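You operate a simulated robot arm through the tools that you are given. There is no shell and no other tool.

The job below is to be done with a simulated robot arm. You get a single attempt, and the scene is never put back.

Task
Swap the yellow plug in the meter plate for the black one.
Fine: switch off first; old plug in the black tray's middle well; switch on once the new one is in, then light the lamp by the green button; both dials stay. Set down upright: what you pick out.

It is judged by the outcome, as a careful person would: the job done as asked, and still so three seconds after it is handed in. It fails if anything else is knocked over, pushed out of place, dropped, spilled or broken.

Robot
A 5-joint arm with a two-finger parallel gripper, fixed in place. Base frame: the origin is at the foot of the arm, x ahead of it, y to its left, z up; the work surface is at about z = 850. Units: mm, degrees, N and s.
It reaches about 1134 mm from its shoulder. Its first joint turns from -149.0 to 149.0 degrees. Payload 1.57 kg.
The tool frame sits at the grasp point between the pads (the TCP): z along the fingers, y along the line on which they close. The tips reach 30 mm beyond it. The gripper opens to 110 mm. The fingers are 24 mm wide and 12 mm thick; the gripper's body (48 by 112 mm) begins 78 mm behind the TCP.
Orientation is that of the tool frame in the base frame, as a unit quaternion [x, y, z, w]. With the fingers straight down and closing along the base's y, the tool's x points along the base's -x, its y along +y and its z along -z.

Tools
- The arm moves only by the tool jog_arm. Its arguments are lists of equal length, an entry for each row: "travel": the shift along the base's x, y, z in mm, a list of three; "turn": the turn, a rotation vector about the base's x, y, z in degrees, a list of three; "jaw": the finger opening in mm, from 0 to 110. In form: {"travel": [[dx, dy, dz], ...], "turn": [[rx, ry, rz], ...], "jaw": [jaw, ...]}. A call has 1 to 20 rows; each row is the pose to reach, as a shift and turn from the pose commanded when the call began. Each row takes 0.2 s and may step no farther than 50 mm and 8.6 degrees from the row before; otherwise, or with a gripper value out of range, the whole call is refused. Where a pose cannot be reached the arm comes as near as it can. A force on the tool above 40 N (or 10 N above the force at the start of the call, whichever is more), or a blocked arm, ends the call early, and 0.2 s more pass. The fingers move at their own pace (about 153 mm/s each) and stop on an object; they squeeze with about 28 N. The grip force told is the motor's: it shows also when the fingers shut on nothing. Time passes only in rows, and 0.2 s behind the last, so rows that repeat a pose let the fingers close. It gives the time, the measured TCP pose, the force on the tool (base axes), the opening and the grip force at its end, in the units of the frame above (readings bear some noise), with the torque about the TCP (base axes, N m) and any sound that the robot's microphone picked up, and new pictures: "views" is both (left out), scene, wrist or none.
- Cameras (640 x 400 px; columns grow to the right, rows downward): "scene" is fixed at [400, -500.3, 1629.3]; the picture's right is [0.80, -0.60, 0.00], its down [-0.48, -0.63, -0.61] and it looks along [0.37, 0.49, -0.79] (base axes); focal length 339 px, centre (320, 200). "wrist" rides on the gripper at [70, 16, -141] in the tool frame; the picture's right is [-0.23, 0.97, 0.00], its down [-0.86, -0.20, -0.48] and it looks along [-0.47, -0.11, 0.88] (tool axes); focal length 222 px, centre (320, 200).
- raise_lower(by): slides the trunk up (or, below 0, down) by that many mm; the arm rides with it, the base frame stays. It gives what a move gives, with no picture.
- locate(camera, pixels): there is no depth. For up to 12 entries [column, row, z] of the newest picture of that camera ("zoom" is the newest enlarged one), the place [x, y] in the base frame at which the ray of that pixel passes the height z, good to about 3 mm. The clock stands still meanwhile.
- inspect(camera, box): a new picture of the part [left, top, right, bottom] of that camera's present view, enlarged. The clock stands still meanwhile.
- sign_off(): hands the job in; it is judged then, once.

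Leave the gripper open and the arm clear of the work at the hand-in unless told otherwise.

The tools are called as name(argument=value, ...) on one line, values as JSON. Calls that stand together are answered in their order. jog_arm: Moves the arm, as the interface text tells. Its arguments: {"type":"object","properties":{"travel":{"type":"array","items":{"type":"array","items":{"type":"number"}}},"turn":{"type":"array","items":{"type":"array","items":{"type":"number"}}},"jaw":{"type":"array","items":{"type":"number"}},"views":{"type":"string","enum":["both","scene","wrist","none"]}},"required":["travel","turn","jaw"]} The other tools are called the same way: raise_lower (by) slides the trunk up or down; locate (camera, pixels) gives the place at which the rays of pixels pass given heights; inspect (camera, box) takes an enlarged picture of a part of a camera's view; sign_off () hands the job in.

At the start:

```text
time: 0.0
tcp_pos: [770.9, -266.8, 1158.3]
tool_rot: [0.0, 1.0, 0.0, -0.001]
ft_force: [-0.4, 0.4, -0.2]
ft_torque: [-0.01, -0.04, 0.02]
gripper_width: 110.0
grip_force: 0.0
trunk travel left (down, up): [-892.0, 78.0]
```

scene: 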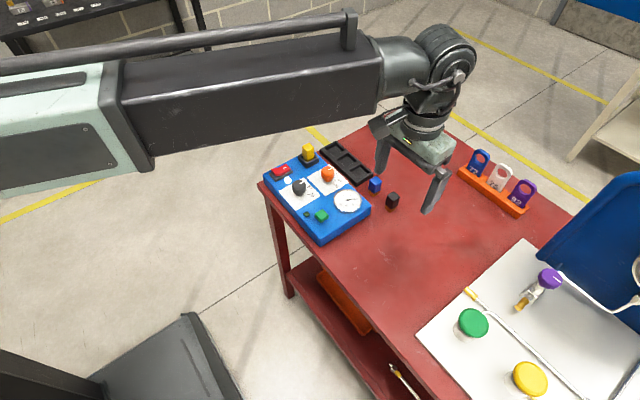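
wrist: 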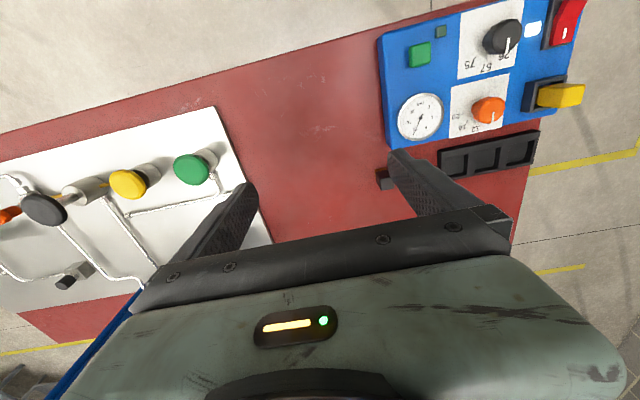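

I see the blue meter plate at about (318,195) in the scene picture, with the yellow plug at (308,153), a red switch at (281,171), two dials, a gauge, a green button at (321,216), the black tray at (345,163), and blue and black plugs at (375,185) and (392,200). I'll enlarge both views first.

inspect(camera="scene", box=[250, 130, 410, 250])

inspect(camera="wrist", box=[360, 0, 600, 200])

```text
3.33 times, centred on (330, 190) of scene
```

zoom: 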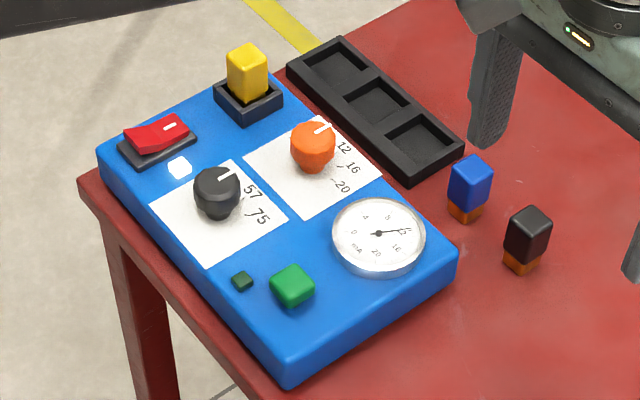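

```text
2.00 times, centred on (480, 100) of wrist
```

zoom: 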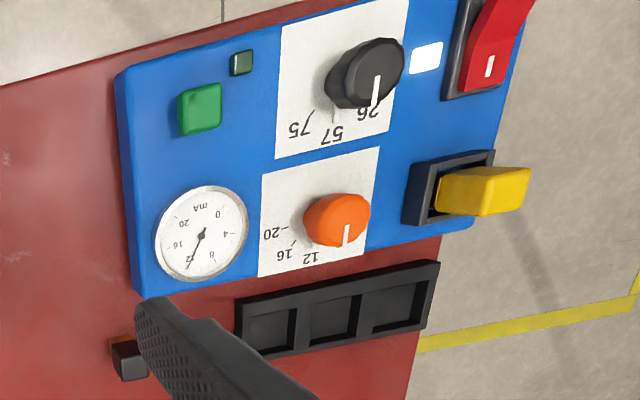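

I'll find the plate's height by comparing both cameras: the gauge centre, the green button, the switch, the plug top and the tray wells.

locate(camera="scene", pixels=[[347.4, 200, 850], [347.4, 200, 890], [321.5, 215.6, 890], [321.5, 215.6, 910], [307.5, 147.5, 900], [307.5, 147.5, 950], [280.5, 171, 890], [280.5, 171, 910], [390.6, 211, 850], [373, 195, 850], [347, 161, 850], [347, 161, 865]])

locate(camera="wrist", pixels=[[420.5, 117, 850], [420.5, 117, 890], [420, 54, 890], [420, 54, 910], [571, 95, 900], [571, 95, 950], [565, 20, 890], [565, 20, 910], [385, 180, 850], [485, 157, 850], [485, 157, 865], [530, 30, 890]])

```text
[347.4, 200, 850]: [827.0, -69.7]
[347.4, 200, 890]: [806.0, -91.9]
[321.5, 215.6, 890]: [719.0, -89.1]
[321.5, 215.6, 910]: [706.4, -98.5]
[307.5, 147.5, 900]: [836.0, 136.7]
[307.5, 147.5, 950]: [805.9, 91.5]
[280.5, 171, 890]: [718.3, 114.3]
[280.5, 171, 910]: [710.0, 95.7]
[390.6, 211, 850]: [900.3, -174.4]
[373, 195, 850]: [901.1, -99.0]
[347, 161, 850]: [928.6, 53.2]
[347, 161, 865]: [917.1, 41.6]
```

```text
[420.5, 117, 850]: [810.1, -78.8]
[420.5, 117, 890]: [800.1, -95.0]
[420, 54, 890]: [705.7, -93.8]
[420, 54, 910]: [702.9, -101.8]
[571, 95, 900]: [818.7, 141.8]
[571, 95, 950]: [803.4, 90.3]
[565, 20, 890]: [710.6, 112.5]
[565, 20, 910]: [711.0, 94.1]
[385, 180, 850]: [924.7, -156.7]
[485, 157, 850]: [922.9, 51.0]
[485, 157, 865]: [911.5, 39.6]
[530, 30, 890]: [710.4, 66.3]
```

The plate's top is at about z 905, with the plug's top near (803,88,955) and the switch near (710,95,910). I'll move high above the plate for a closer wrist look before touching anything.

jog_arm(travel=[[-20, 40, 0], [-40, 80, 0], [-60, 120, 0], [-80, 160, 0], [-100, 200, 0], [-120, 240, 0]], turn=[[0, 0, 0], [0, 0, 0], [0, 0, 0], [0, 0, 0], [0, 0, 0], [0, 0, 0]], jaw=[110, 110, 110, 110, 110, 110])

```text
time: 1.4
tcp_pos: [650.4, -26.8, 1158.9]
tool_rot: [0.0, 1.0, 0.0, 0.0]
ft_force: [-0.2, 0.3, 0.3]
ft_torque: [0.0, -0.04, 0.01]
gripper_width: 109.7
grip_force: 0.1
trunk travel left (down, up): [-892.0, 78.0]
```

scene: 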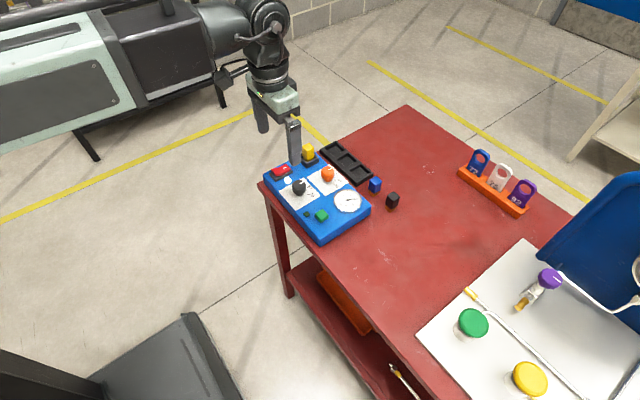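
wrist: 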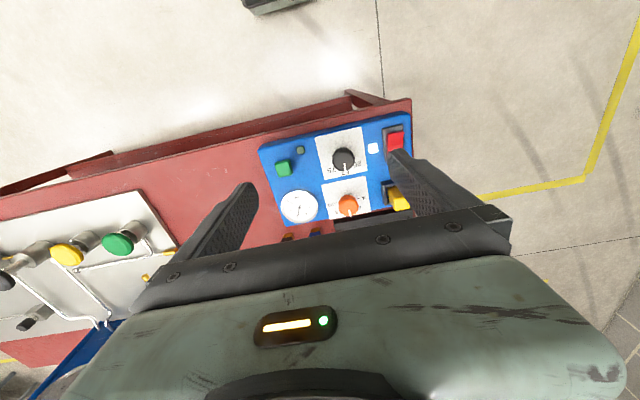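

The plate now shows whole at about (340,165) in the wrist view. I'll enlarge it.

inspect(camera="wrist", box=[250, 90, 426, 240])

inspect(camera="scene", box=[255, 130, 335, 190])

```text
2.67 times, centred on (338, 165) of wrist
```

zoom: 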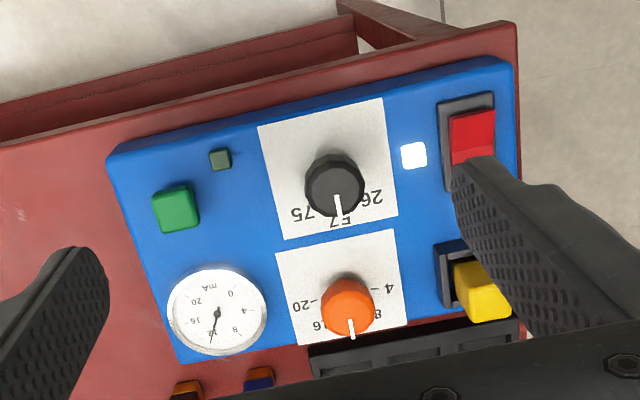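

```text
6.67 times, centred on (295, 160) of scene
```

zoom: 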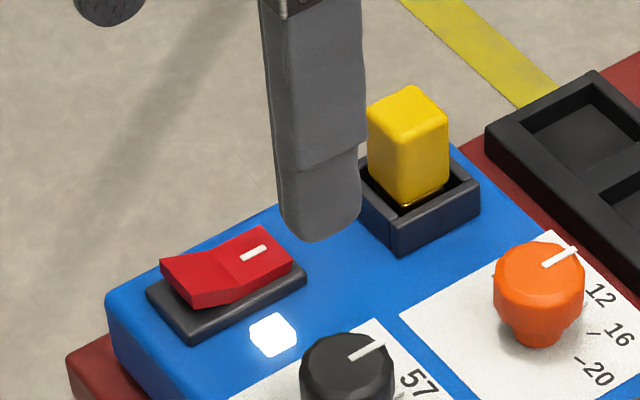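

I'll measure the plate's corners and its parts from the wrist picture and from the scene picture.

locate(camera="wrist", pixels=[[258.5, 149, 900], [410, 112.5, 900], [285.6, 225.7, 900], [299.5, 207.5, 900], [299.5, 207.5, 910], [283.7, 168.3, 910], [300, 149.5, 900], [373, 148, 900], [382.3, 128, 900], [403, 124.5, 900], [343, 158, 920], [349, 204, 920]])

locate(camera="scene", pixels=[[263.4, 176.5, 900], [321, 242.5, 900], [371, 206.5, 900], [305, 152.5, 900], [347.4, 200, 900], [347.4, 200, 910], [321.5, 215.6, 910], [306.7, 214.3, 900], [288, 180.5, 900], [299, 184, 920], [327.5, 172, 920], [308.5, 157, 900]])

locate(camera="zoom", pixels=[[147, 295, 900], [193, 340, 900], [307, 280, 900], [165, 262, 915], [190, 305, 910], [292, 265, 910], [265, 228, 910], [228, 280, 910], [364, 205, 905], [392, 255, 905], [480, 205, 905], [480, 190, 915]])

```text
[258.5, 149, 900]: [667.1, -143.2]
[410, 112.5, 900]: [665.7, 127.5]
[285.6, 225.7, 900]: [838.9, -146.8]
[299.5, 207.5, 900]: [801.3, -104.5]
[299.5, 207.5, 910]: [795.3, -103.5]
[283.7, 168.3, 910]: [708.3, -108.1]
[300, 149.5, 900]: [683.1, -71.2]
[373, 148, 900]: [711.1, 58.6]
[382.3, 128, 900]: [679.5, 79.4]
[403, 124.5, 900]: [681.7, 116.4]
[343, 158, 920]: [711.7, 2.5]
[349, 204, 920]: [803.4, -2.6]
```

```text
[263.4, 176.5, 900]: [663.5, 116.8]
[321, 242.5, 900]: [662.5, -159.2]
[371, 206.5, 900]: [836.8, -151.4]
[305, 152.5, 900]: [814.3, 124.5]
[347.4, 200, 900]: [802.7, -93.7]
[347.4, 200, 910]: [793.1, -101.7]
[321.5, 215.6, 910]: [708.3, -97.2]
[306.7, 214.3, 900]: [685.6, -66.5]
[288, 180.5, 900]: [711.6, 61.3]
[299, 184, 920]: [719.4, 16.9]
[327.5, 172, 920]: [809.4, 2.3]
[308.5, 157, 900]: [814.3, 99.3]
```

```text
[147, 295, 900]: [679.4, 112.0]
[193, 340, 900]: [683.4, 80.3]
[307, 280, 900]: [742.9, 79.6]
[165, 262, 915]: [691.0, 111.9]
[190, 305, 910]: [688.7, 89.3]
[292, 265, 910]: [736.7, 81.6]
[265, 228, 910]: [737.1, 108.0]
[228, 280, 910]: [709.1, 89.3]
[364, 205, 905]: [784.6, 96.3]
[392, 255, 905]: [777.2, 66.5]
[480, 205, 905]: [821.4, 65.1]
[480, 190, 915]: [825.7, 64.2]
```

The plate is square to the base: x 666–838, y −145–127, top at z≈900. The rocker is centred at (711,97), with its white-marked far end pressed in and its near end (x≈690) raised, and the white lamp beside it is lit, so I take it to be on. I'll close the fingers and hover over the raised end.

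jog_arm(travel=[[13, 41, 0], [26, 82, 0], [40, 124, 0], [40, 124, -45], [40, 124, -90], [40, 124, -130], [40, 124, -165], [40, 124, -185]], turn=[[0, 0, 0], [0, 0, 0], [0, 0, 0], [0, 0, 0], [0, 0, 0], [0, 0, 0], [0, 0, 0], [0, 0, 0]], jaw=[60, 20, 0, 0, 0, 0, 0, 0])

```text
time: 3.2
tcp_pos: [692.0, 95.5, 1157.7]
tool_rot: [0.0, 1.0, -0.001, 0.0]
ft_force: [0.5, 0.1, -0.1]
ft_torque: [0.05, 0.03, -0.01]
gripper_width: 0.0
grip_force: 21.7
out of reach, approached as far as the arm can: row 4, 5, 6, 7, 8
trunk travel left (down, up): [-892.0, 78.0]
```

scene: 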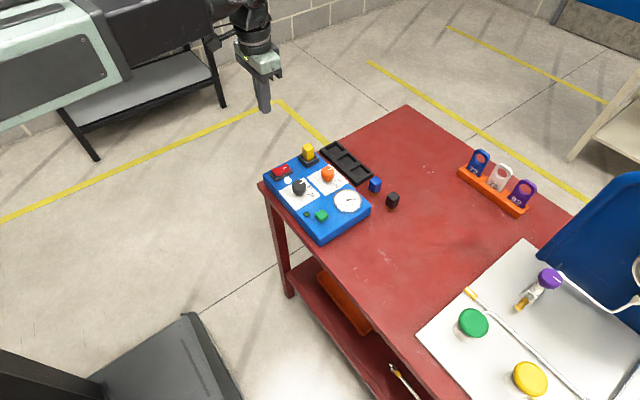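
wrist: 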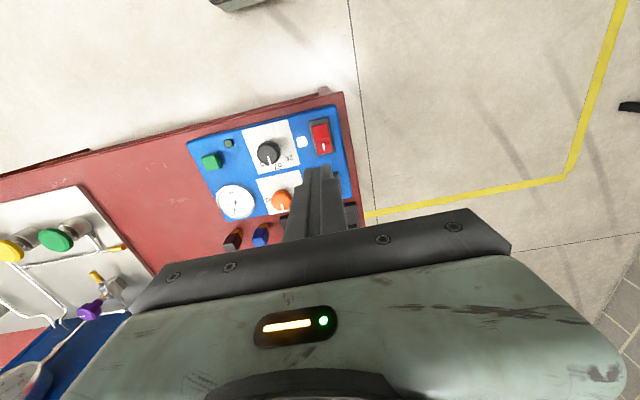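

Further down is out of reach at this trunk height, so the arm is still at z 1158. I'll lower the trunk by 170 mm, leaving the closed tips at about z 958, still clear above everything.

raise_lower(by=-170)

```text
time: 5.1
tcp_pos: [691.4, 95.9, 987.5]
tool_rot: [0.0, 1.0, 0.0, 0.0]
ft_force: [0.3, 0.4, -0.5]
ft_torque: [0.03, 0.02, -0.01]
gripper_width: 0.2
grip_force: 21.4
trunk travel left (down, up): [-722.0, 248.0]
```

The reach limit rides with the trunk. I'll raise the tool by 180 mm, then lower the trunk by the same, to gain room below.

jog_arm(travel=[[0, 0, 45], [0, 0, 90], [0, 0, 135], [0, 0, 180]], turn=[[0, 0, 0], [0, 0, 0], [0, 0, 0], [0, 0, 0]], jaw=[0, 0, 0, 0], views="none")

```text
time: 6.1
tcp_pos: [692.2, 95.5, 989.1]
tool_rot: [0.0, 1.0, 0.0, 0.0]
ft_force: [-0.6, 0.6, -0.5]
ft_torque: [0.0, 0.01, -0.05]
gripper_width: 0.3
grip_force: 21.1
out of reach, approached as far as the arm can: row 1, 2, 3, 4
trunk travel left (down, up): [-722.0, 248.0]
```

The commanded pose had been deep below the limit, so that move only used up the difference. I'll raise again.

jog_arm(travel=[[0, 0, 45], [0, 0, 90], [0, 0, 135], [0, 0, 180]], turn=[[0, 0, 0], [0, 0, 0], [0, 0, 0], [0, 0, 0]], jaw=[0, 0, 0, 0], views="scene")

```text
time: 7.1
tcp_pos: [692.5, 95.9, 987.7]
tool_rot: [0.0, 1.0, -0.001, 0.0]
ft_force: [0.2, 0.2, -0.7]
ft_torque: [0.03, 0.01, -0.03]
gripper_width: 0.2
grip_force: 21.7
out of reach, approached as far as the arm can: row 1, 2, 3, 4
trunk travel left (down, up): [-722.0, 248.0]
```

scene: 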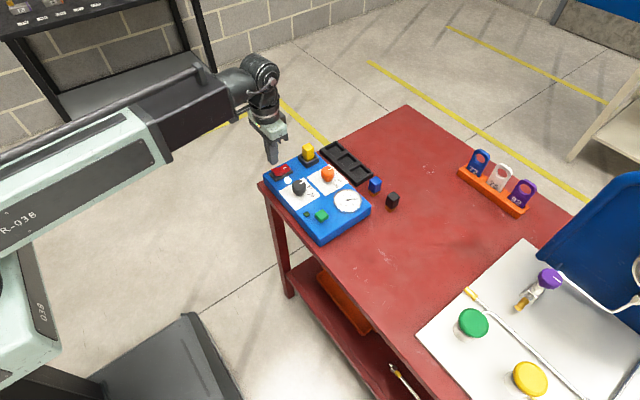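

Nothing moved, so it isn't clear what limits the arm. I'll test with small steps, still high above the plate: first 20 mm up.

jog_arm(travel=[[0, 0, 20]], turn=[[0, 0, 0]], jaw=[0], views="none")

```text
time: 7.5
tcp_pos: [691.9, 96.3, 988.8]
tool_rot: [0.0, 1.0, 0.001, 0.0]
ft_force: [0.0, -0.4, 0.3]
ft_torque: [0.0, -0.01, 0.0]
gripper_width: 0.0
grip_force: 21.4
out of reach, approached as far as the arm can: row 1
trunk travel left (down, up): [-722.0, 248.0]
```

Up is refused too. I'll test outward by 30 mm along x.

jog_arm(travel=[[30, 0, 0]], turn=[[0, 0, 0]], jaw=[0], views="none")

```text
time: 7.9
tcp_pos: [720.9, 95.7, 988.9]
tool_rot: [0.0, 1.0, -0.001, -0.001]
ft_force: [-1.4, -0.2, 0.1]
ft_torque: [-0.02, -0.03, -0.01]
gripper_width: 0.0
grip_force: 21.4
trunk travel left (down, up): [-722.0, 248.0]
```

Outward works, so it looks like an inner-reach limit. I'll test going up, then down, from here.

jog_arm(travel=[[0, 0, 20], [0, 0, 40], [0, 0, 60]], turn=[[0, 0, 0], [0, 0, 0], [0, 0, 0]], jaw=[0, 0, 0], views="none")

```text
time: 8.7
tcp_pos: [721.6, 95.5, 988.3]
tool_rot: [0.001, 1.0, -0.001, 0.0]
ft_force: [0.2, -0.2, -0.3]
ft_torque: [0.01, -0.03, 0.0]
gripper_width: 0.1
grip_force: 21.0
out of reach, approached as far as the arm can: row 1, 2, 3
trunk travel left (down, up): [-722.0, 248.0]
```

So the arm itself can't move vertically with the tool straight down; height comes from the trunk. I'll move back over the rocker's raised end and look.

jog_arm(travel=[[-31, 1, 0], [-31, 1, 0]], turn=[[0, 0, 0], [0, 0, 0]], jaw=[0, 0])

inspect(camera="scene", box=[245, 130, 325, 190])

inspect(camera="wrist", box=[240, 80, 400, 200])

```text
time: 9.3
tcp_pos: [690.5, 97.3, 988.8]
tool_rot: [0.0, 1.0, 0.0, 0.0]
ft_force: [0.1, -0.5, 0.6]
ft_torque: [0.0, -0.02, 0.06]
gripper_width: 0.0
grip_force: 21.1
trunk travel left (down, up): [-722.0, 248.0]
```

scene: 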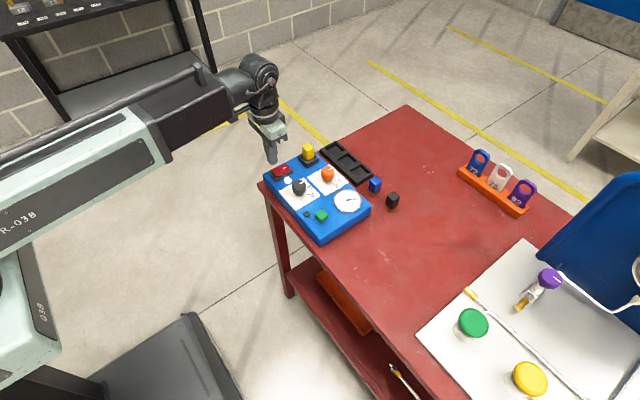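
wrist: 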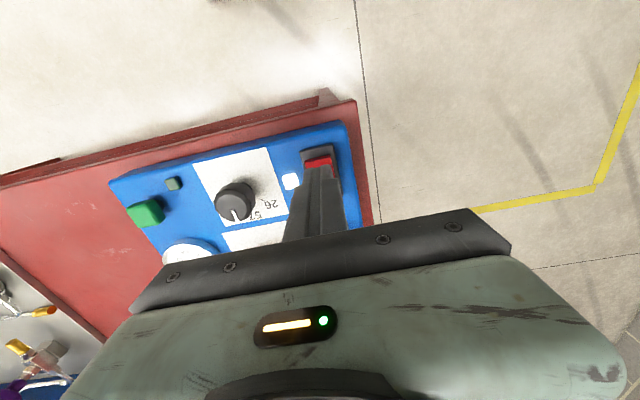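

```text
6.67 times, centred on (285, 160) of scene
```

zoom: 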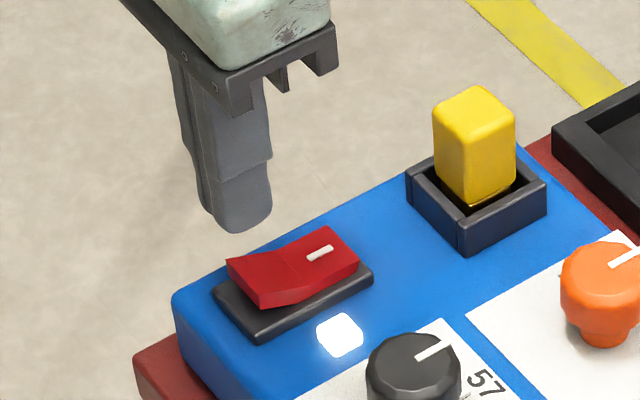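

```text
3.33 times, centred on (320, 140) of wrist
```

zoom: 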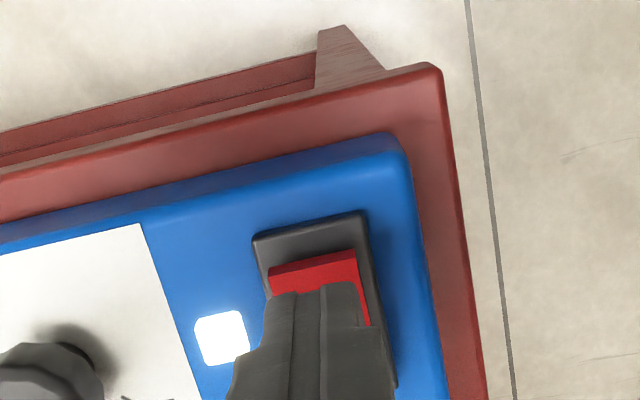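

The rocker's near end is raised and its tall end face shows at (315,160) in the wrist view. The closed tips are above it. I'll lower the trunk 30 mm to bring the tips to z≈928.

raise_lower(by=-30)

inspect(camera="scene", box=[245, 130, 325, 190])

inspect(camera="wrist", box=[240, 80, 400, 200])

```text
time: 10.1
tcp_pos: [689.6, 97.4, 958.9]
tool_rot: [0.0, 1.0, 0.0, 0.0]
ft_force: [0.1, 0.6, -0.5]
ft_torque: [-0.02, -0.04, 0.0]
gripper_width: 0.2
grip_force: 21.1
trunk travel left (down, up): [-692.0, 278.0]
```

```text
6.67 times, centred on (285, 160) of scene
```

zoom: 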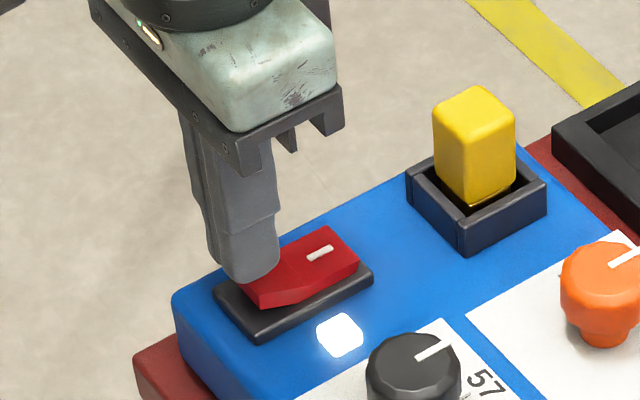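

```text
3.33 times, centred on (320, 140) of wrist
```

zoom: 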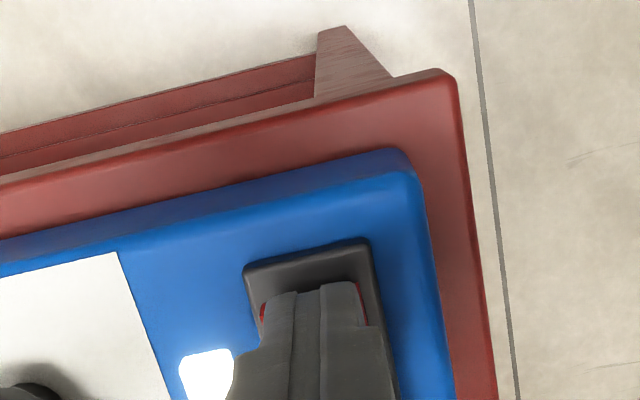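

The tips are just over the raised near end. I'll press down in small trunk steps, watching the force and the lamp.

raise_lower(by=-8)

```text
time: 10.6
tcp_pos: [690.6, 97.2, 949.6]
tool_rot: [0.0, 1.0, 0.001, 0.0]
ft_force: [0.1, -0.6, 1.1]
ft_torque: [0.0, -0.01, 0.02]
gripper_width: 0.1
grip_force: 21.1
trunk travel left (down, up): [-684.0, 286.0]
```

The reading is about 1 N, so the tips are just touching or nearly so. Another 4 mm.

raise_lower(by=-4)

inspect(camera="scene", box=[245, 130, 325, 190])

```text
time: 11.2
tcp_pos: [690.8, 97.4, 946.4]
tool_rot: [0.0, 1.0, 0.001, 0.0]
ft_force: [0.4, 0.4, 0.6]
ft_torque: [0.02, 0.01, 0.0]
gripper_width: 0.1
grip_force: 20.9
trunk travel left (down, up): [-680.0, 290.0]
```

```text
6.67 times, centred on (285, 160) of scene
```

zoom: 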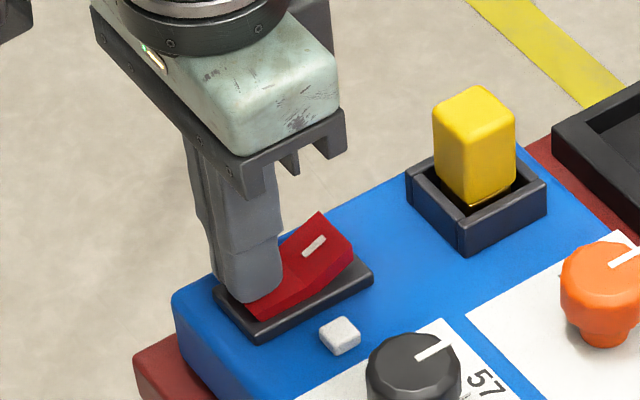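

The rocker has flipped and the white lamp is dark, so the power is off. I'll raise the trunk 140 mm, clear of the plug.

raise_lower(by=140)

```text
time: 12.8
tcp_pos: [690.5, 97.2, 1086.1]
tool_rot: [-0.001, 1.0, 0.0, 0.0]
ft_force: [0.2, 0.0, 0.9]
ft_torque: [-0.02, -0.02, 0.01]
gripper_width: 0.2
grip_force: 21.1
trunk travel left (down, up): [-820.0, 150.0]
```

Next I'll open the jaw and move above the yellow plug to look at it.

jog_arm(travel=[[45, -5, 0], [90, -10, 0], [113, -10, 0], [113, -10, 0]], turn=[[0, 0, 0], [0, 0, 0], [0, 0, 0], [0, 0, 0]], jaw=[50, 100, 100, 100])

inspect(camera="wrist", box=[200, 60, 440, 240])

inspect(camera="scene", box=[270, 110, 390, 200])

```text
time: 13.8
tcp_pos: [804.3, 87.4, 1085.9]
tool_rot: [0.0, 1.0, 0.001, 0.0]
ft_force: [0.7, 0.2, 0.5]
ft_torque: [0.01, 0.01, 0.0]
gripper_width: 100.1
grip_force: 0.1
trunk travel left (down, up): [-820.0, 150.0]
```

scene: 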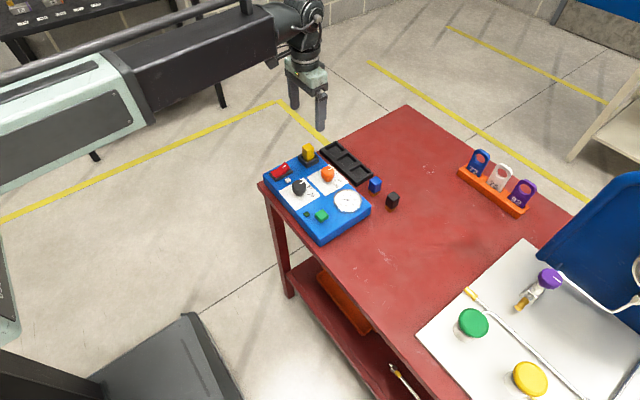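
wrist: 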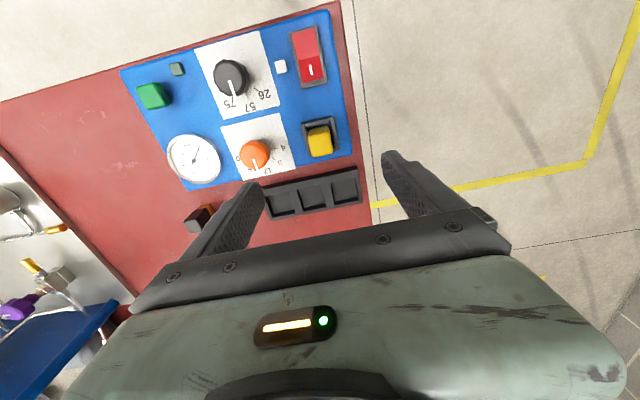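

```text
2.22 times, centred on (320, 150) of wrist
```

zoom: 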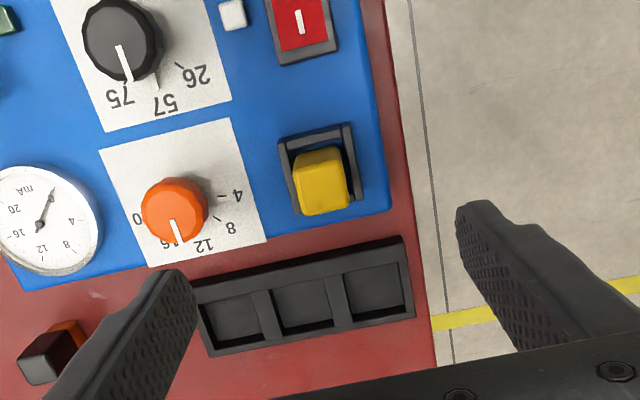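

```text
4.44 times, centred on (330, 155) of scene
```

zoom: 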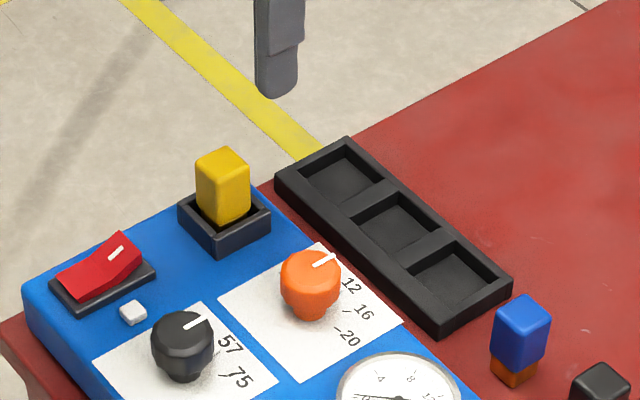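

I'll enlarge the plug, the tray and the loose plugs more closely.

inspect(camera="wrist", box=[290, 100, 354, 140])

inspect(camera="wrist", box=[256, 160, 368, 230])

inspect(camera="scene", box=[360, 170, 408, 215])

inspect(camera="scene", box=[296, 135, 344, 170])

```text
10.00 times, centred on (322, 120) of wrist
```

zoom: 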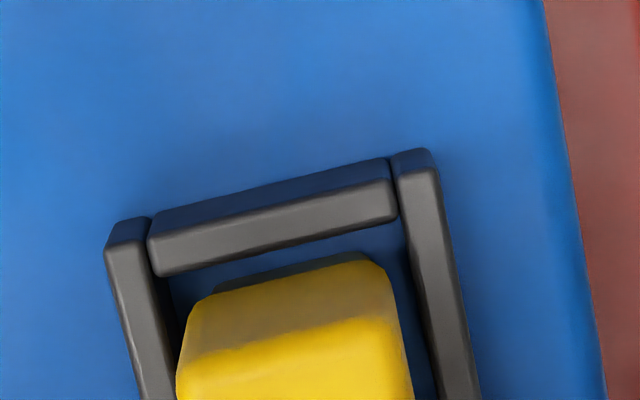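

```text
5.71 times, centred on (312, 195) of wrist
```

zoom: 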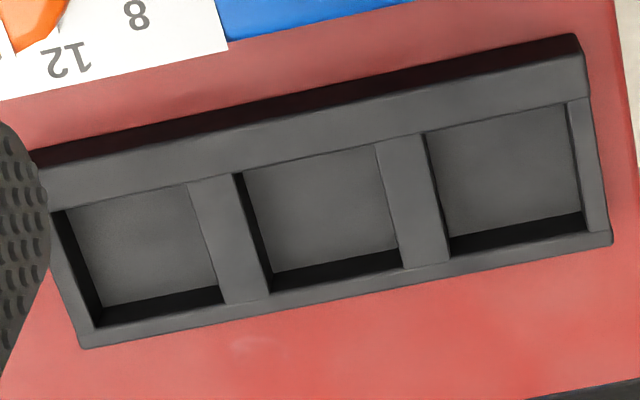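

```text
8.89 times, centred on (384, 192) of scene
```

zoom: 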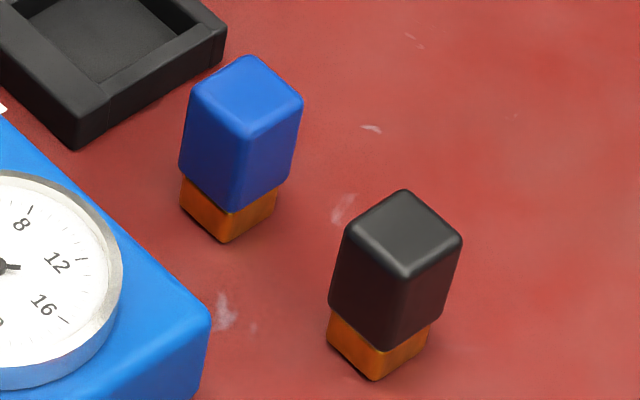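

```text
11.43 times, centred on (320, 152) of scene
```

zoom: 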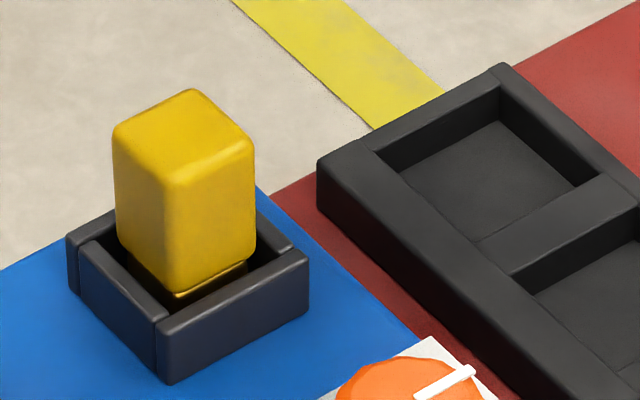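

Now I'll locate the plug and socket from this zoom, and the tray wells and loose plugs from the full pictures.

locate(camera="zoom", pixels=[[192, 90, 955], [254, 148, 955], [176, 185, 955], [114, 130, 955], [68, 240, 915], [160, 325, 915], [308, 255, 915], [170, 383, 900], [310, 310, 900], [178, 292, 915], [116, 228, 915], [256, 255, 915]])

locate(camera="wrist", pixels=[[308.4, 130, 955], [337, 126.5, 955], [307.5, 137.5, 955], [300.3, 125, 915], [333.5, 117.5, 915], [320, 139, 955], [299, 196.8, 870], [322.4, 189.7, 870], [327, 207.2, 870], [303.4, 211.9, 870], [265.2, 222, 870], [418, 202.5, 870]])

locate(camera="scene", pixels=[[393.5, 191, 895], [400, 196.8, 895], [393.4, 201, 895], [386.7, 195.8, 895], [390.2, 212.5, 853], [384.7, 207, 853], [396.3, 206.2, 853], [347.8, 163, 855], [338, 152.5, 868], [346.5, 161.5, 868], [356, 172, 868], [370.5, 185, 868]])

```text
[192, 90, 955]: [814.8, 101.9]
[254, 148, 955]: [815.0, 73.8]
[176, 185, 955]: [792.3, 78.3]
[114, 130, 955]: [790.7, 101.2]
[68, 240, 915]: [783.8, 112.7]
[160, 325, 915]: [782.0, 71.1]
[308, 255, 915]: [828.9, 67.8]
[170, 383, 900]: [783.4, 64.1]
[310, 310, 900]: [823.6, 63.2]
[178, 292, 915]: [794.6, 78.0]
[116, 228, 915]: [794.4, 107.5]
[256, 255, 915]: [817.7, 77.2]
```

```text
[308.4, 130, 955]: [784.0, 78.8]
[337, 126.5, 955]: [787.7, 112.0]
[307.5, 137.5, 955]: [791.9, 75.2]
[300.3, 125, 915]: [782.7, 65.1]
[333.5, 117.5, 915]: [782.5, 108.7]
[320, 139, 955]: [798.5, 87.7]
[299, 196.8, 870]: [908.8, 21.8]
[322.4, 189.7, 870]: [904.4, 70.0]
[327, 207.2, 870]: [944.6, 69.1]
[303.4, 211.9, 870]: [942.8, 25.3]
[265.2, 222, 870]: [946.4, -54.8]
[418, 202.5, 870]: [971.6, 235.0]
```

```text
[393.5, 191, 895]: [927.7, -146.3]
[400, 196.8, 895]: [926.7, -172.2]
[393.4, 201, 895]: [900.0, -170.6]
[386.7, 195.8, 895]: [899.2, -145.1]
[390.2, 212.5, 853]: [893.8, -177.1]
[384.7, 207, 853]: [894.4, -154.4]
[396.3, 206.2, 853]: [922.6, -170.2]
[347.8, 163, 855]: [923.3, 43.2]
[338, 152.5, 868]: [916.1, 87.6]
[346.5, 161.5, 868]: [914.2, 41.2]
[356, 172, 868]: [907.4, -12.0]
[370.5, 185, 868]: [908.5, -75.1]
```

The yellow plug's top is centred at about (803,88,955) and is about 24 mm square, aligned with the base axes. The TCP is over it already. I'll set the jaw to 60 mm and lower the trunk 131 mm so the tips reach z≈925, above the socket walls.

jog_arm(travel=[[0, 0, 0], [0, 0, 0]], turn=[[0, 0, 0], [0, 0, 0]], jaw=[60, 60], views="none")

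raise_lower(by=-100)

inspect(camera="wrist", box=[240, 90, 400, 210])

inspect(camera="scene", box=[270, 110, 350, 170])

```text
time: 14.4
tcp_pos: [803.1, 86.6, 1085.3]
tool_rot: [0.0, 1.0, 0.0, 0.0]
ft_force: [0.4, 0.3, -0.9]
ft_torque: [0.01, 0.03, 0.01]
gripper_width: 60.2
grip_force: 0.0
trunk travel left (down, up): [-820.0, 150.0]
```

```text
time: 15.8
tcp_pos: [803.6, 86.9, 986.2]
tool_rot: [0.0, 1.0, 0.0, -0.001]
ft_force: [0.2, -0.2, -0.2]
ft_torque: [0.0, 0.04, 0.01]
gripper_width: 60.1
grip_force: 0.1
trunk travel left (down, up): [-720.0, 250.0]
```

```text
3.33 times, centred on (320, 150) of wrist
```

zoom: 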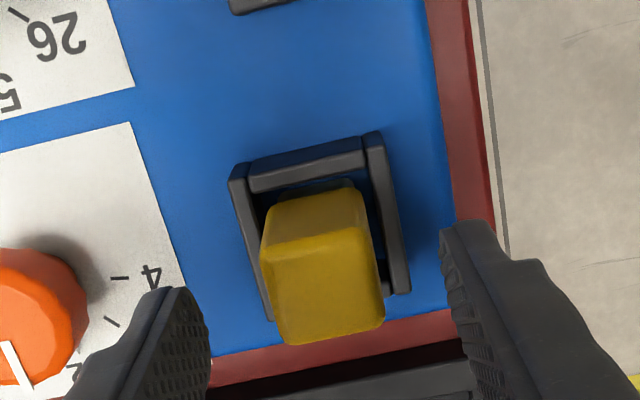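

```text
6.67 times, centred on (310, 140) of scene
```

zoom: 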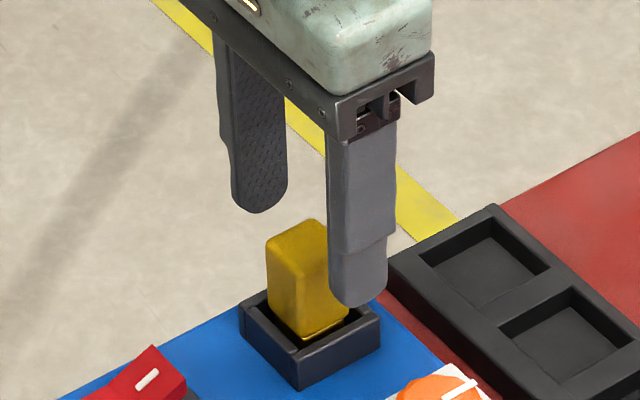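

The plug's top sits at (321,176) in the wrist view, in line with the tips' axis. I'll lower another 31 mm.

raise_lower(by=-31)

inspect(camera="wrist", box=[240, 90, 400, 210])

inspect(camera="scene", box=[270, 110, 350, 170])

```text
time: 16.5
tcp_pos: [803.0, 87.3, 956.0]
tool_rot: [0.0, 1.0, 0.0, 0.0]
ft_force: [0.1, 0.4, -0.3]
ft_torque: [-0.02, -0.02, 0.01]
gripper_width: 60.3
grip_force: 0.2
trunk travel left (down, up): [-689.0, 281.0]
```

```text
3.33 times, centred on (320, 150) of wrist
```

zoom: 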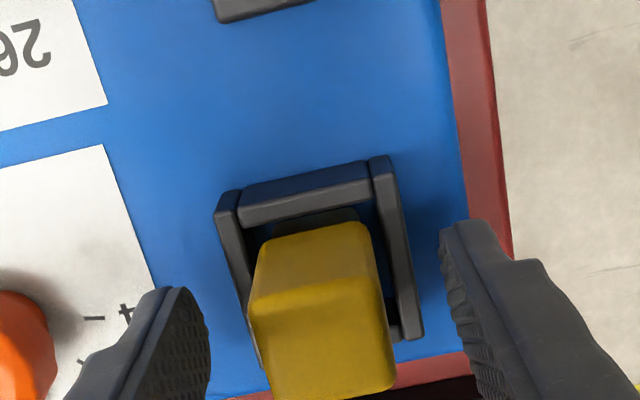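

```text
6.67 times, centred on (310, 140) of scene
```

zoom: 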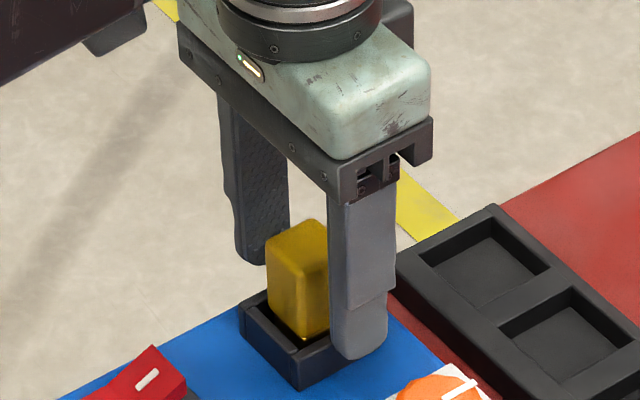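

The fingers straddle the plug, with the tips above the socket wall. I'll close to grip.

jog_arm(travel=[[0, 0, 0], [0, 0, 0], [0, 0, 0], [0, 0, 0]], turn=[[0, 0, 0], [0, 0, 0], [0, 0, 0], [0, 0, 0]], jaw=[35, 10, 10, 10])

```text
time: 17.5
tcp_pos: [802.5, 87.6, 955.0]
tool_rot: [0.0, 1.0, 0.001, 0.0]
ft_force: [0.4, 0.0, -0.9]
ft_torque: [0.02, -0.02, 0.01]
gripper_width: 27.6
grip_force: 27.9
trunk travel left (down, up): [-689.0, 281.0]
```

scene: 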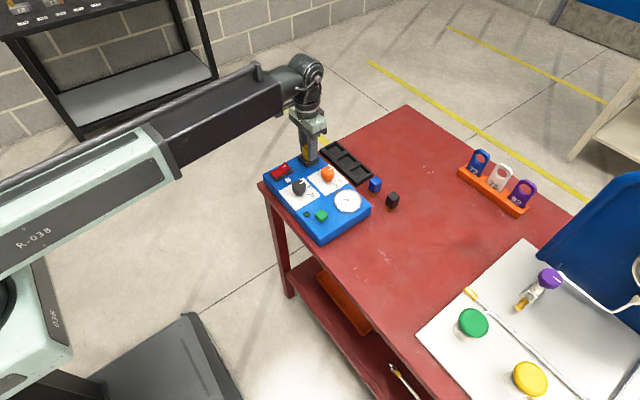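
wrist: 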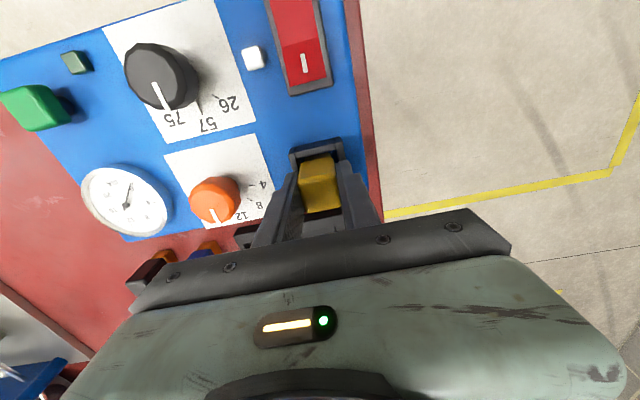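

Gripped, at 27.6 mm opening and 28 N. I'll pull straight up 15 mm and check the force.

raise_lower(by=15)

inspect(camera="scene", box=[270, 110, 350, 170])

```text
time: 18.2
tcp_pos: [804.1, 87.1, 969.9]
tool_rot: [0.001, 1.0, 0.0, 0.0]
ft_force: [0.8, 0.1, -1.1]
ft_torque: [0.0, -0.01, -0.02]
gripper_width: 27.4
grip_force: 27.6
trunk travel left (down, up): [-704.0, 266.0]
```

```text
6.67 times, centred on (310, 140) of scene
```

zoom: 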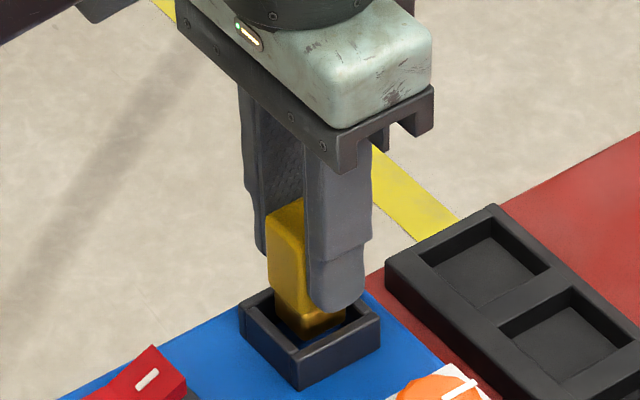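

The plug is coming out and the force is low. I'll raise another 70 mm and look at it hanging.

raise_lower(by=70)

inspect(camera="scene", box=[270, 80, 370, 170])

inspect(camera="wrist", box=[220, 80, 400, 220])

```text
time: 19.2
tcp_pos: [804.4, 87.7, 1041.2]
tool_rot: [-0.001, 1.0, 0.001, 0.0]
ft_force: [0.4, 0.3, -1.9]
ft_torque: [-0.01, -0.01, -0.03]
gripper_width: 27.2
grip_force: 28.0
trunk travel left (down, up): [-774.0, 196.0]
```

```text
4.44 times, centred on (320, 125) of scene
```

zoom: 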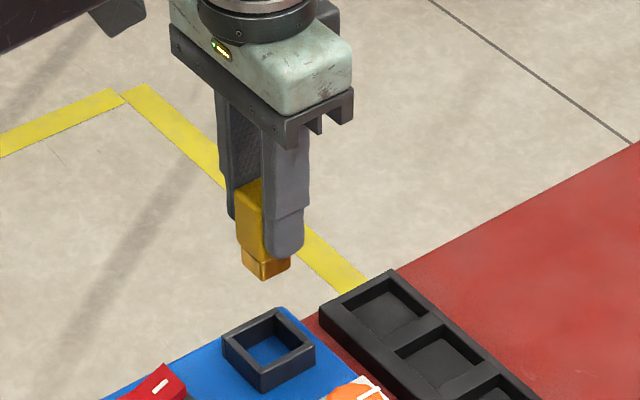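

```text
2.86 times, centred on (310, 150) of wrist
```

zoom: 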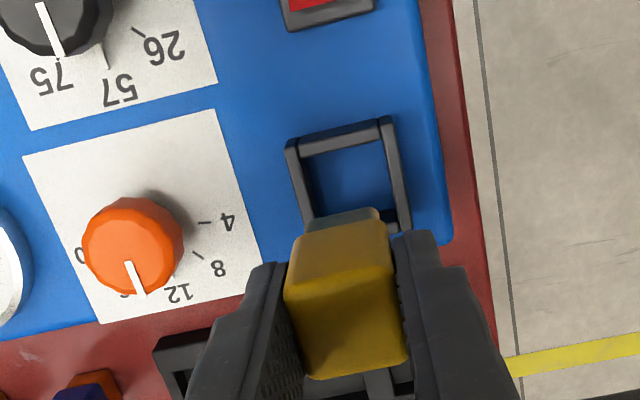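

The plug is out, hanging straight, with its copper foot about 25 mm below the tips. Now I'll look at the tray in the scene camera to find the middle well.

inspect(camera="scene", box=[316, 138, 380, 190])

```text
7.69 times, centred on (348, 164) of scene
```

zoom: 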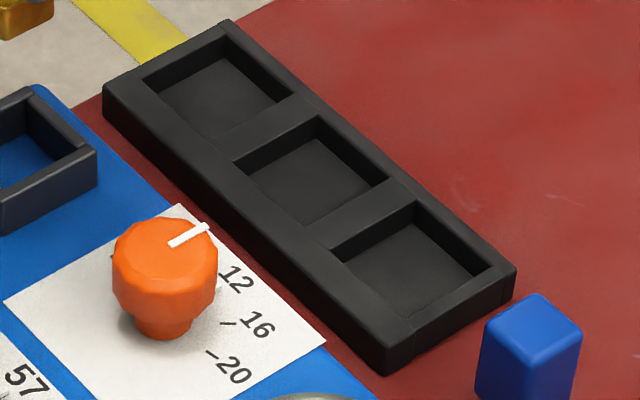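

locate(camera="zoom", pixels=[[105, 86, 865], [228, 22, 865], [515, 268, 865], [388, 352, 865], [388, 376, 850], [104, 118, 850], [233, 160, 865], [318, 117, 865], [390, 180, 865], [303, 226, 865], [255, 176, 855], [372, 192, 855]])

jog_arm(travel=[[0, -5, 0], [0, -45, 0]], turn=[[0, 0, 0], [0, 0, 0]], jaw=[10, 10])

inspect(camera="wrist", box=[220, 80, 420, 220])

```text
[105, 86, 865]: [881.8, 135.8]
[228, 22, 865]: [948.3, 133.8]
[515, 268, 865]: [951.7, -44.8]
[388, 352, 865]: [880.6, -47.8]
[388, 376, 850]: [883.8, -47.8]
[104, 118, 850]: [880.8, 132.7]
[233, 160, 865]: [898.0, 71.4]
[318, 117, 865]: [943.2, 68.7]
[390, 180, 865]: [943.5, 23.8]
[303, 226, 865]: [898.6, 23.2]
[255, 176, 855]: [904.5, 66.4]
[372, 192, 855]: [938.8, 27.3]
```

```text
time: 19.8
tcp_pos: [803.2, 42.4, 1040.8]
tool_rot: [0.0, 1.0, 0.0, 0.0]
ft_force: [0.2, -0.5, -0.9]
ft_torque: [0.0, -0.03, -0.04]
gripper_width: 27.5
grip_force: 27.7
trunk travel left (down, up): [-774.0, 196.0]
```

scene: 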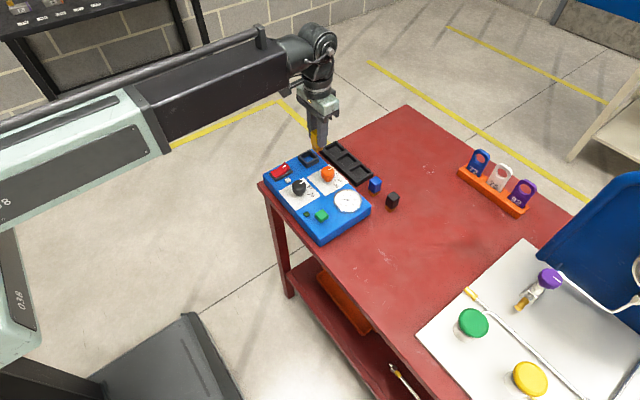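
wrist: 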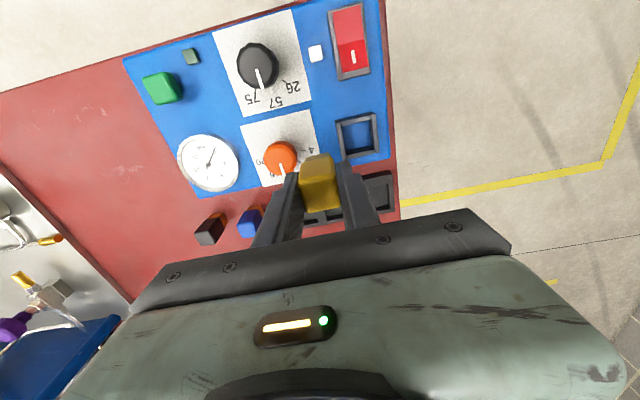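

```text
2.86 times, centred on (320, 150) of wrist
```

zoom: 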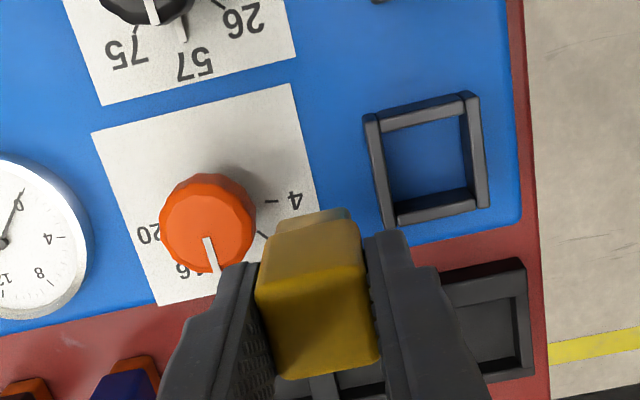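

The tray's outline is x 881–950, y −47–134, rim z≈865, and the middle well's centre is at about (921,46). I'll carry the plug there at height, and also read the socket corners from this zoom for later.

locate(camera="zoom", pixels=[[365, 118, 915], [478, 92, 915], [488, 205, 915], [395, 225, 915], [385, 128, 915], [461, 112, 915], [478, 192, 905], [398, 208, 905], [395, 210, 900], [475, 192, 900]])

jog_arm(travel=[[40, 1, 0], [80, 2, 0], [118, 3, 0], [118, 3, 0]], turn=[[0, 0, 0], [0, 0, 0], [0, 0, 0], [0, 0, 0]], jaw=[10, 10, 10, 10])

inspect(camera="wrist", box=[220, 80, 420, 220])

inspect(camera="scene", box=[310, 90, 410, 180])

```text
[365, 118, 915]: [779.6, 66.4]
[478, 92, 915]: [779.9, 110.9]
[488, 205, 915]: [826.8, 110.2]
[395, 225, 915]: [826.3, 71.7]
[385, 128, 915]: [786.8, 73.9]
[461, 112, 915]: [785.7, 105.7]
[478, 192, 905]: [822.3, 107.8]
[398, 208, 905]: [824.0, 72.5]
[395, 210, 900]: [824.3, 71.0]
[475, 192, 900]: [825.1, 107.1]
```

```text
time: 20.8
tcp_pos: [922.4, 45.9, 1039.6]
tool_rot: [0.0, 1.0, 0.0, 0.0]
ft_force: [0.5, -0.7, -1.5]
ft_torque: [-0.03, 0.01, 0.0]
gripper_width: 27.4
grip_force: 27.9
trunk travel left (down, up): [-774.0, 196.0]
```

scene: 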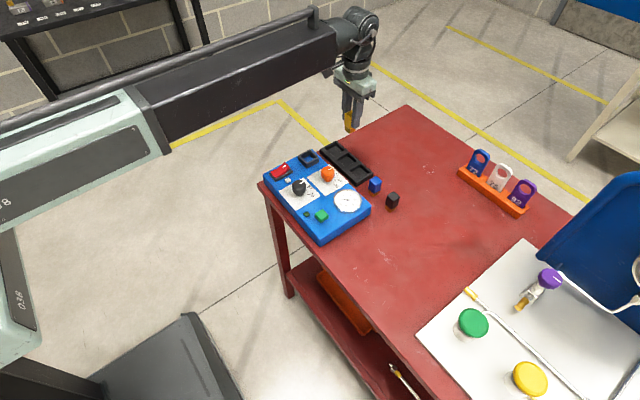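
wrist: 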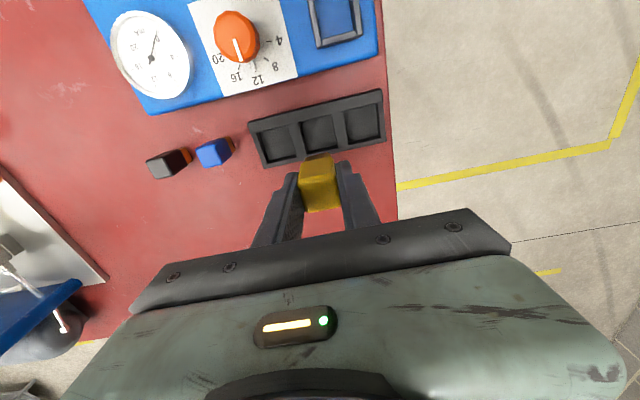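

```text
2.86 times, centred on (320, 150) of wrist
```

zoom: 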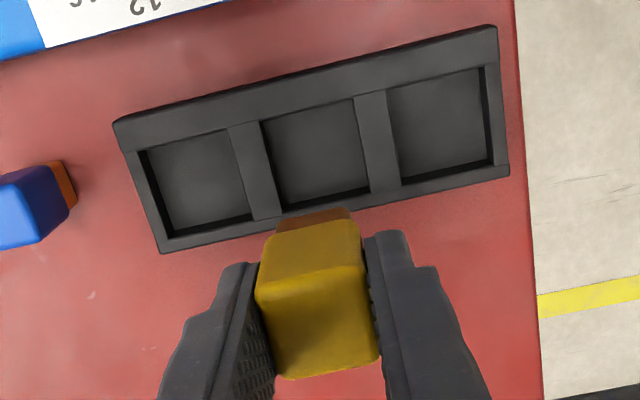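

```text
4.44 times, centred on (360, 135) of scene
```

zoom: 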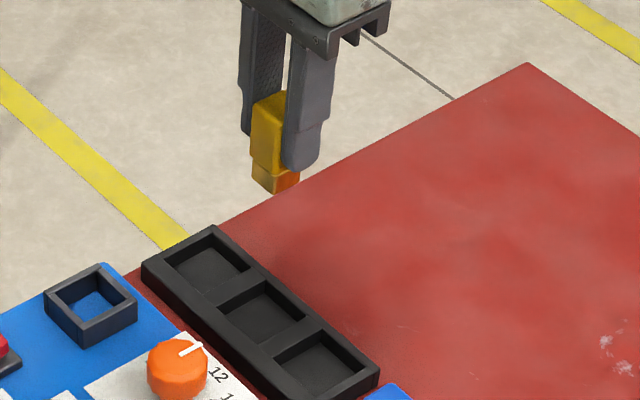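

I'll locate the tray and the middle well from this nearer wrist picture.

locate(camera="wrist", pixels=[[299, 122.7, 865], [332.2, 114.3, 865], [337.5, 147.2, 865], [307.1, 154.2, 865], [247.6, 123.8, 865], [381.9, 89.9, 865], [386, 141.3, 865], [264.8, 168.2, 865], [306, 151, 853], [335.5, 143.5, 853]])

inspect(camera="wrist", box=[130, 110, 250, 200])

```text
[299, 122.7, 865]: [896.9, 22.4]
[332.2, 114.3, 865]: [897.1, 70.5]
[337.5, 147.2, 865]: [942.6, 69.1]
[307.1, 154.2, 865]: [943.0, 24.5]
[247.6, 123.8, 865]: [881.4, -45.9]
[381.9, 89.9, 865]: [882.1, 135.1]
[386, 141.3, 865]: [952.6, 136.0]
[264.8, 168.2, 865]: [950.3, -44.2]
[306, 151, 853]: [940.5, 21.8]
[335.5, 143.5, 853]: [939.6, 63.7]
```

```text
4.44 times, centred on (190, 155) of wrist
```

zoom: 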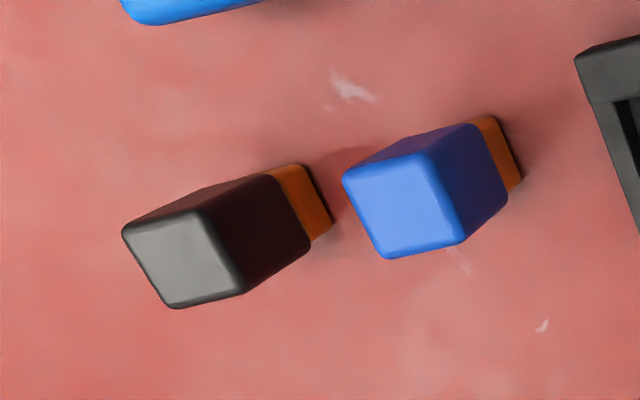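

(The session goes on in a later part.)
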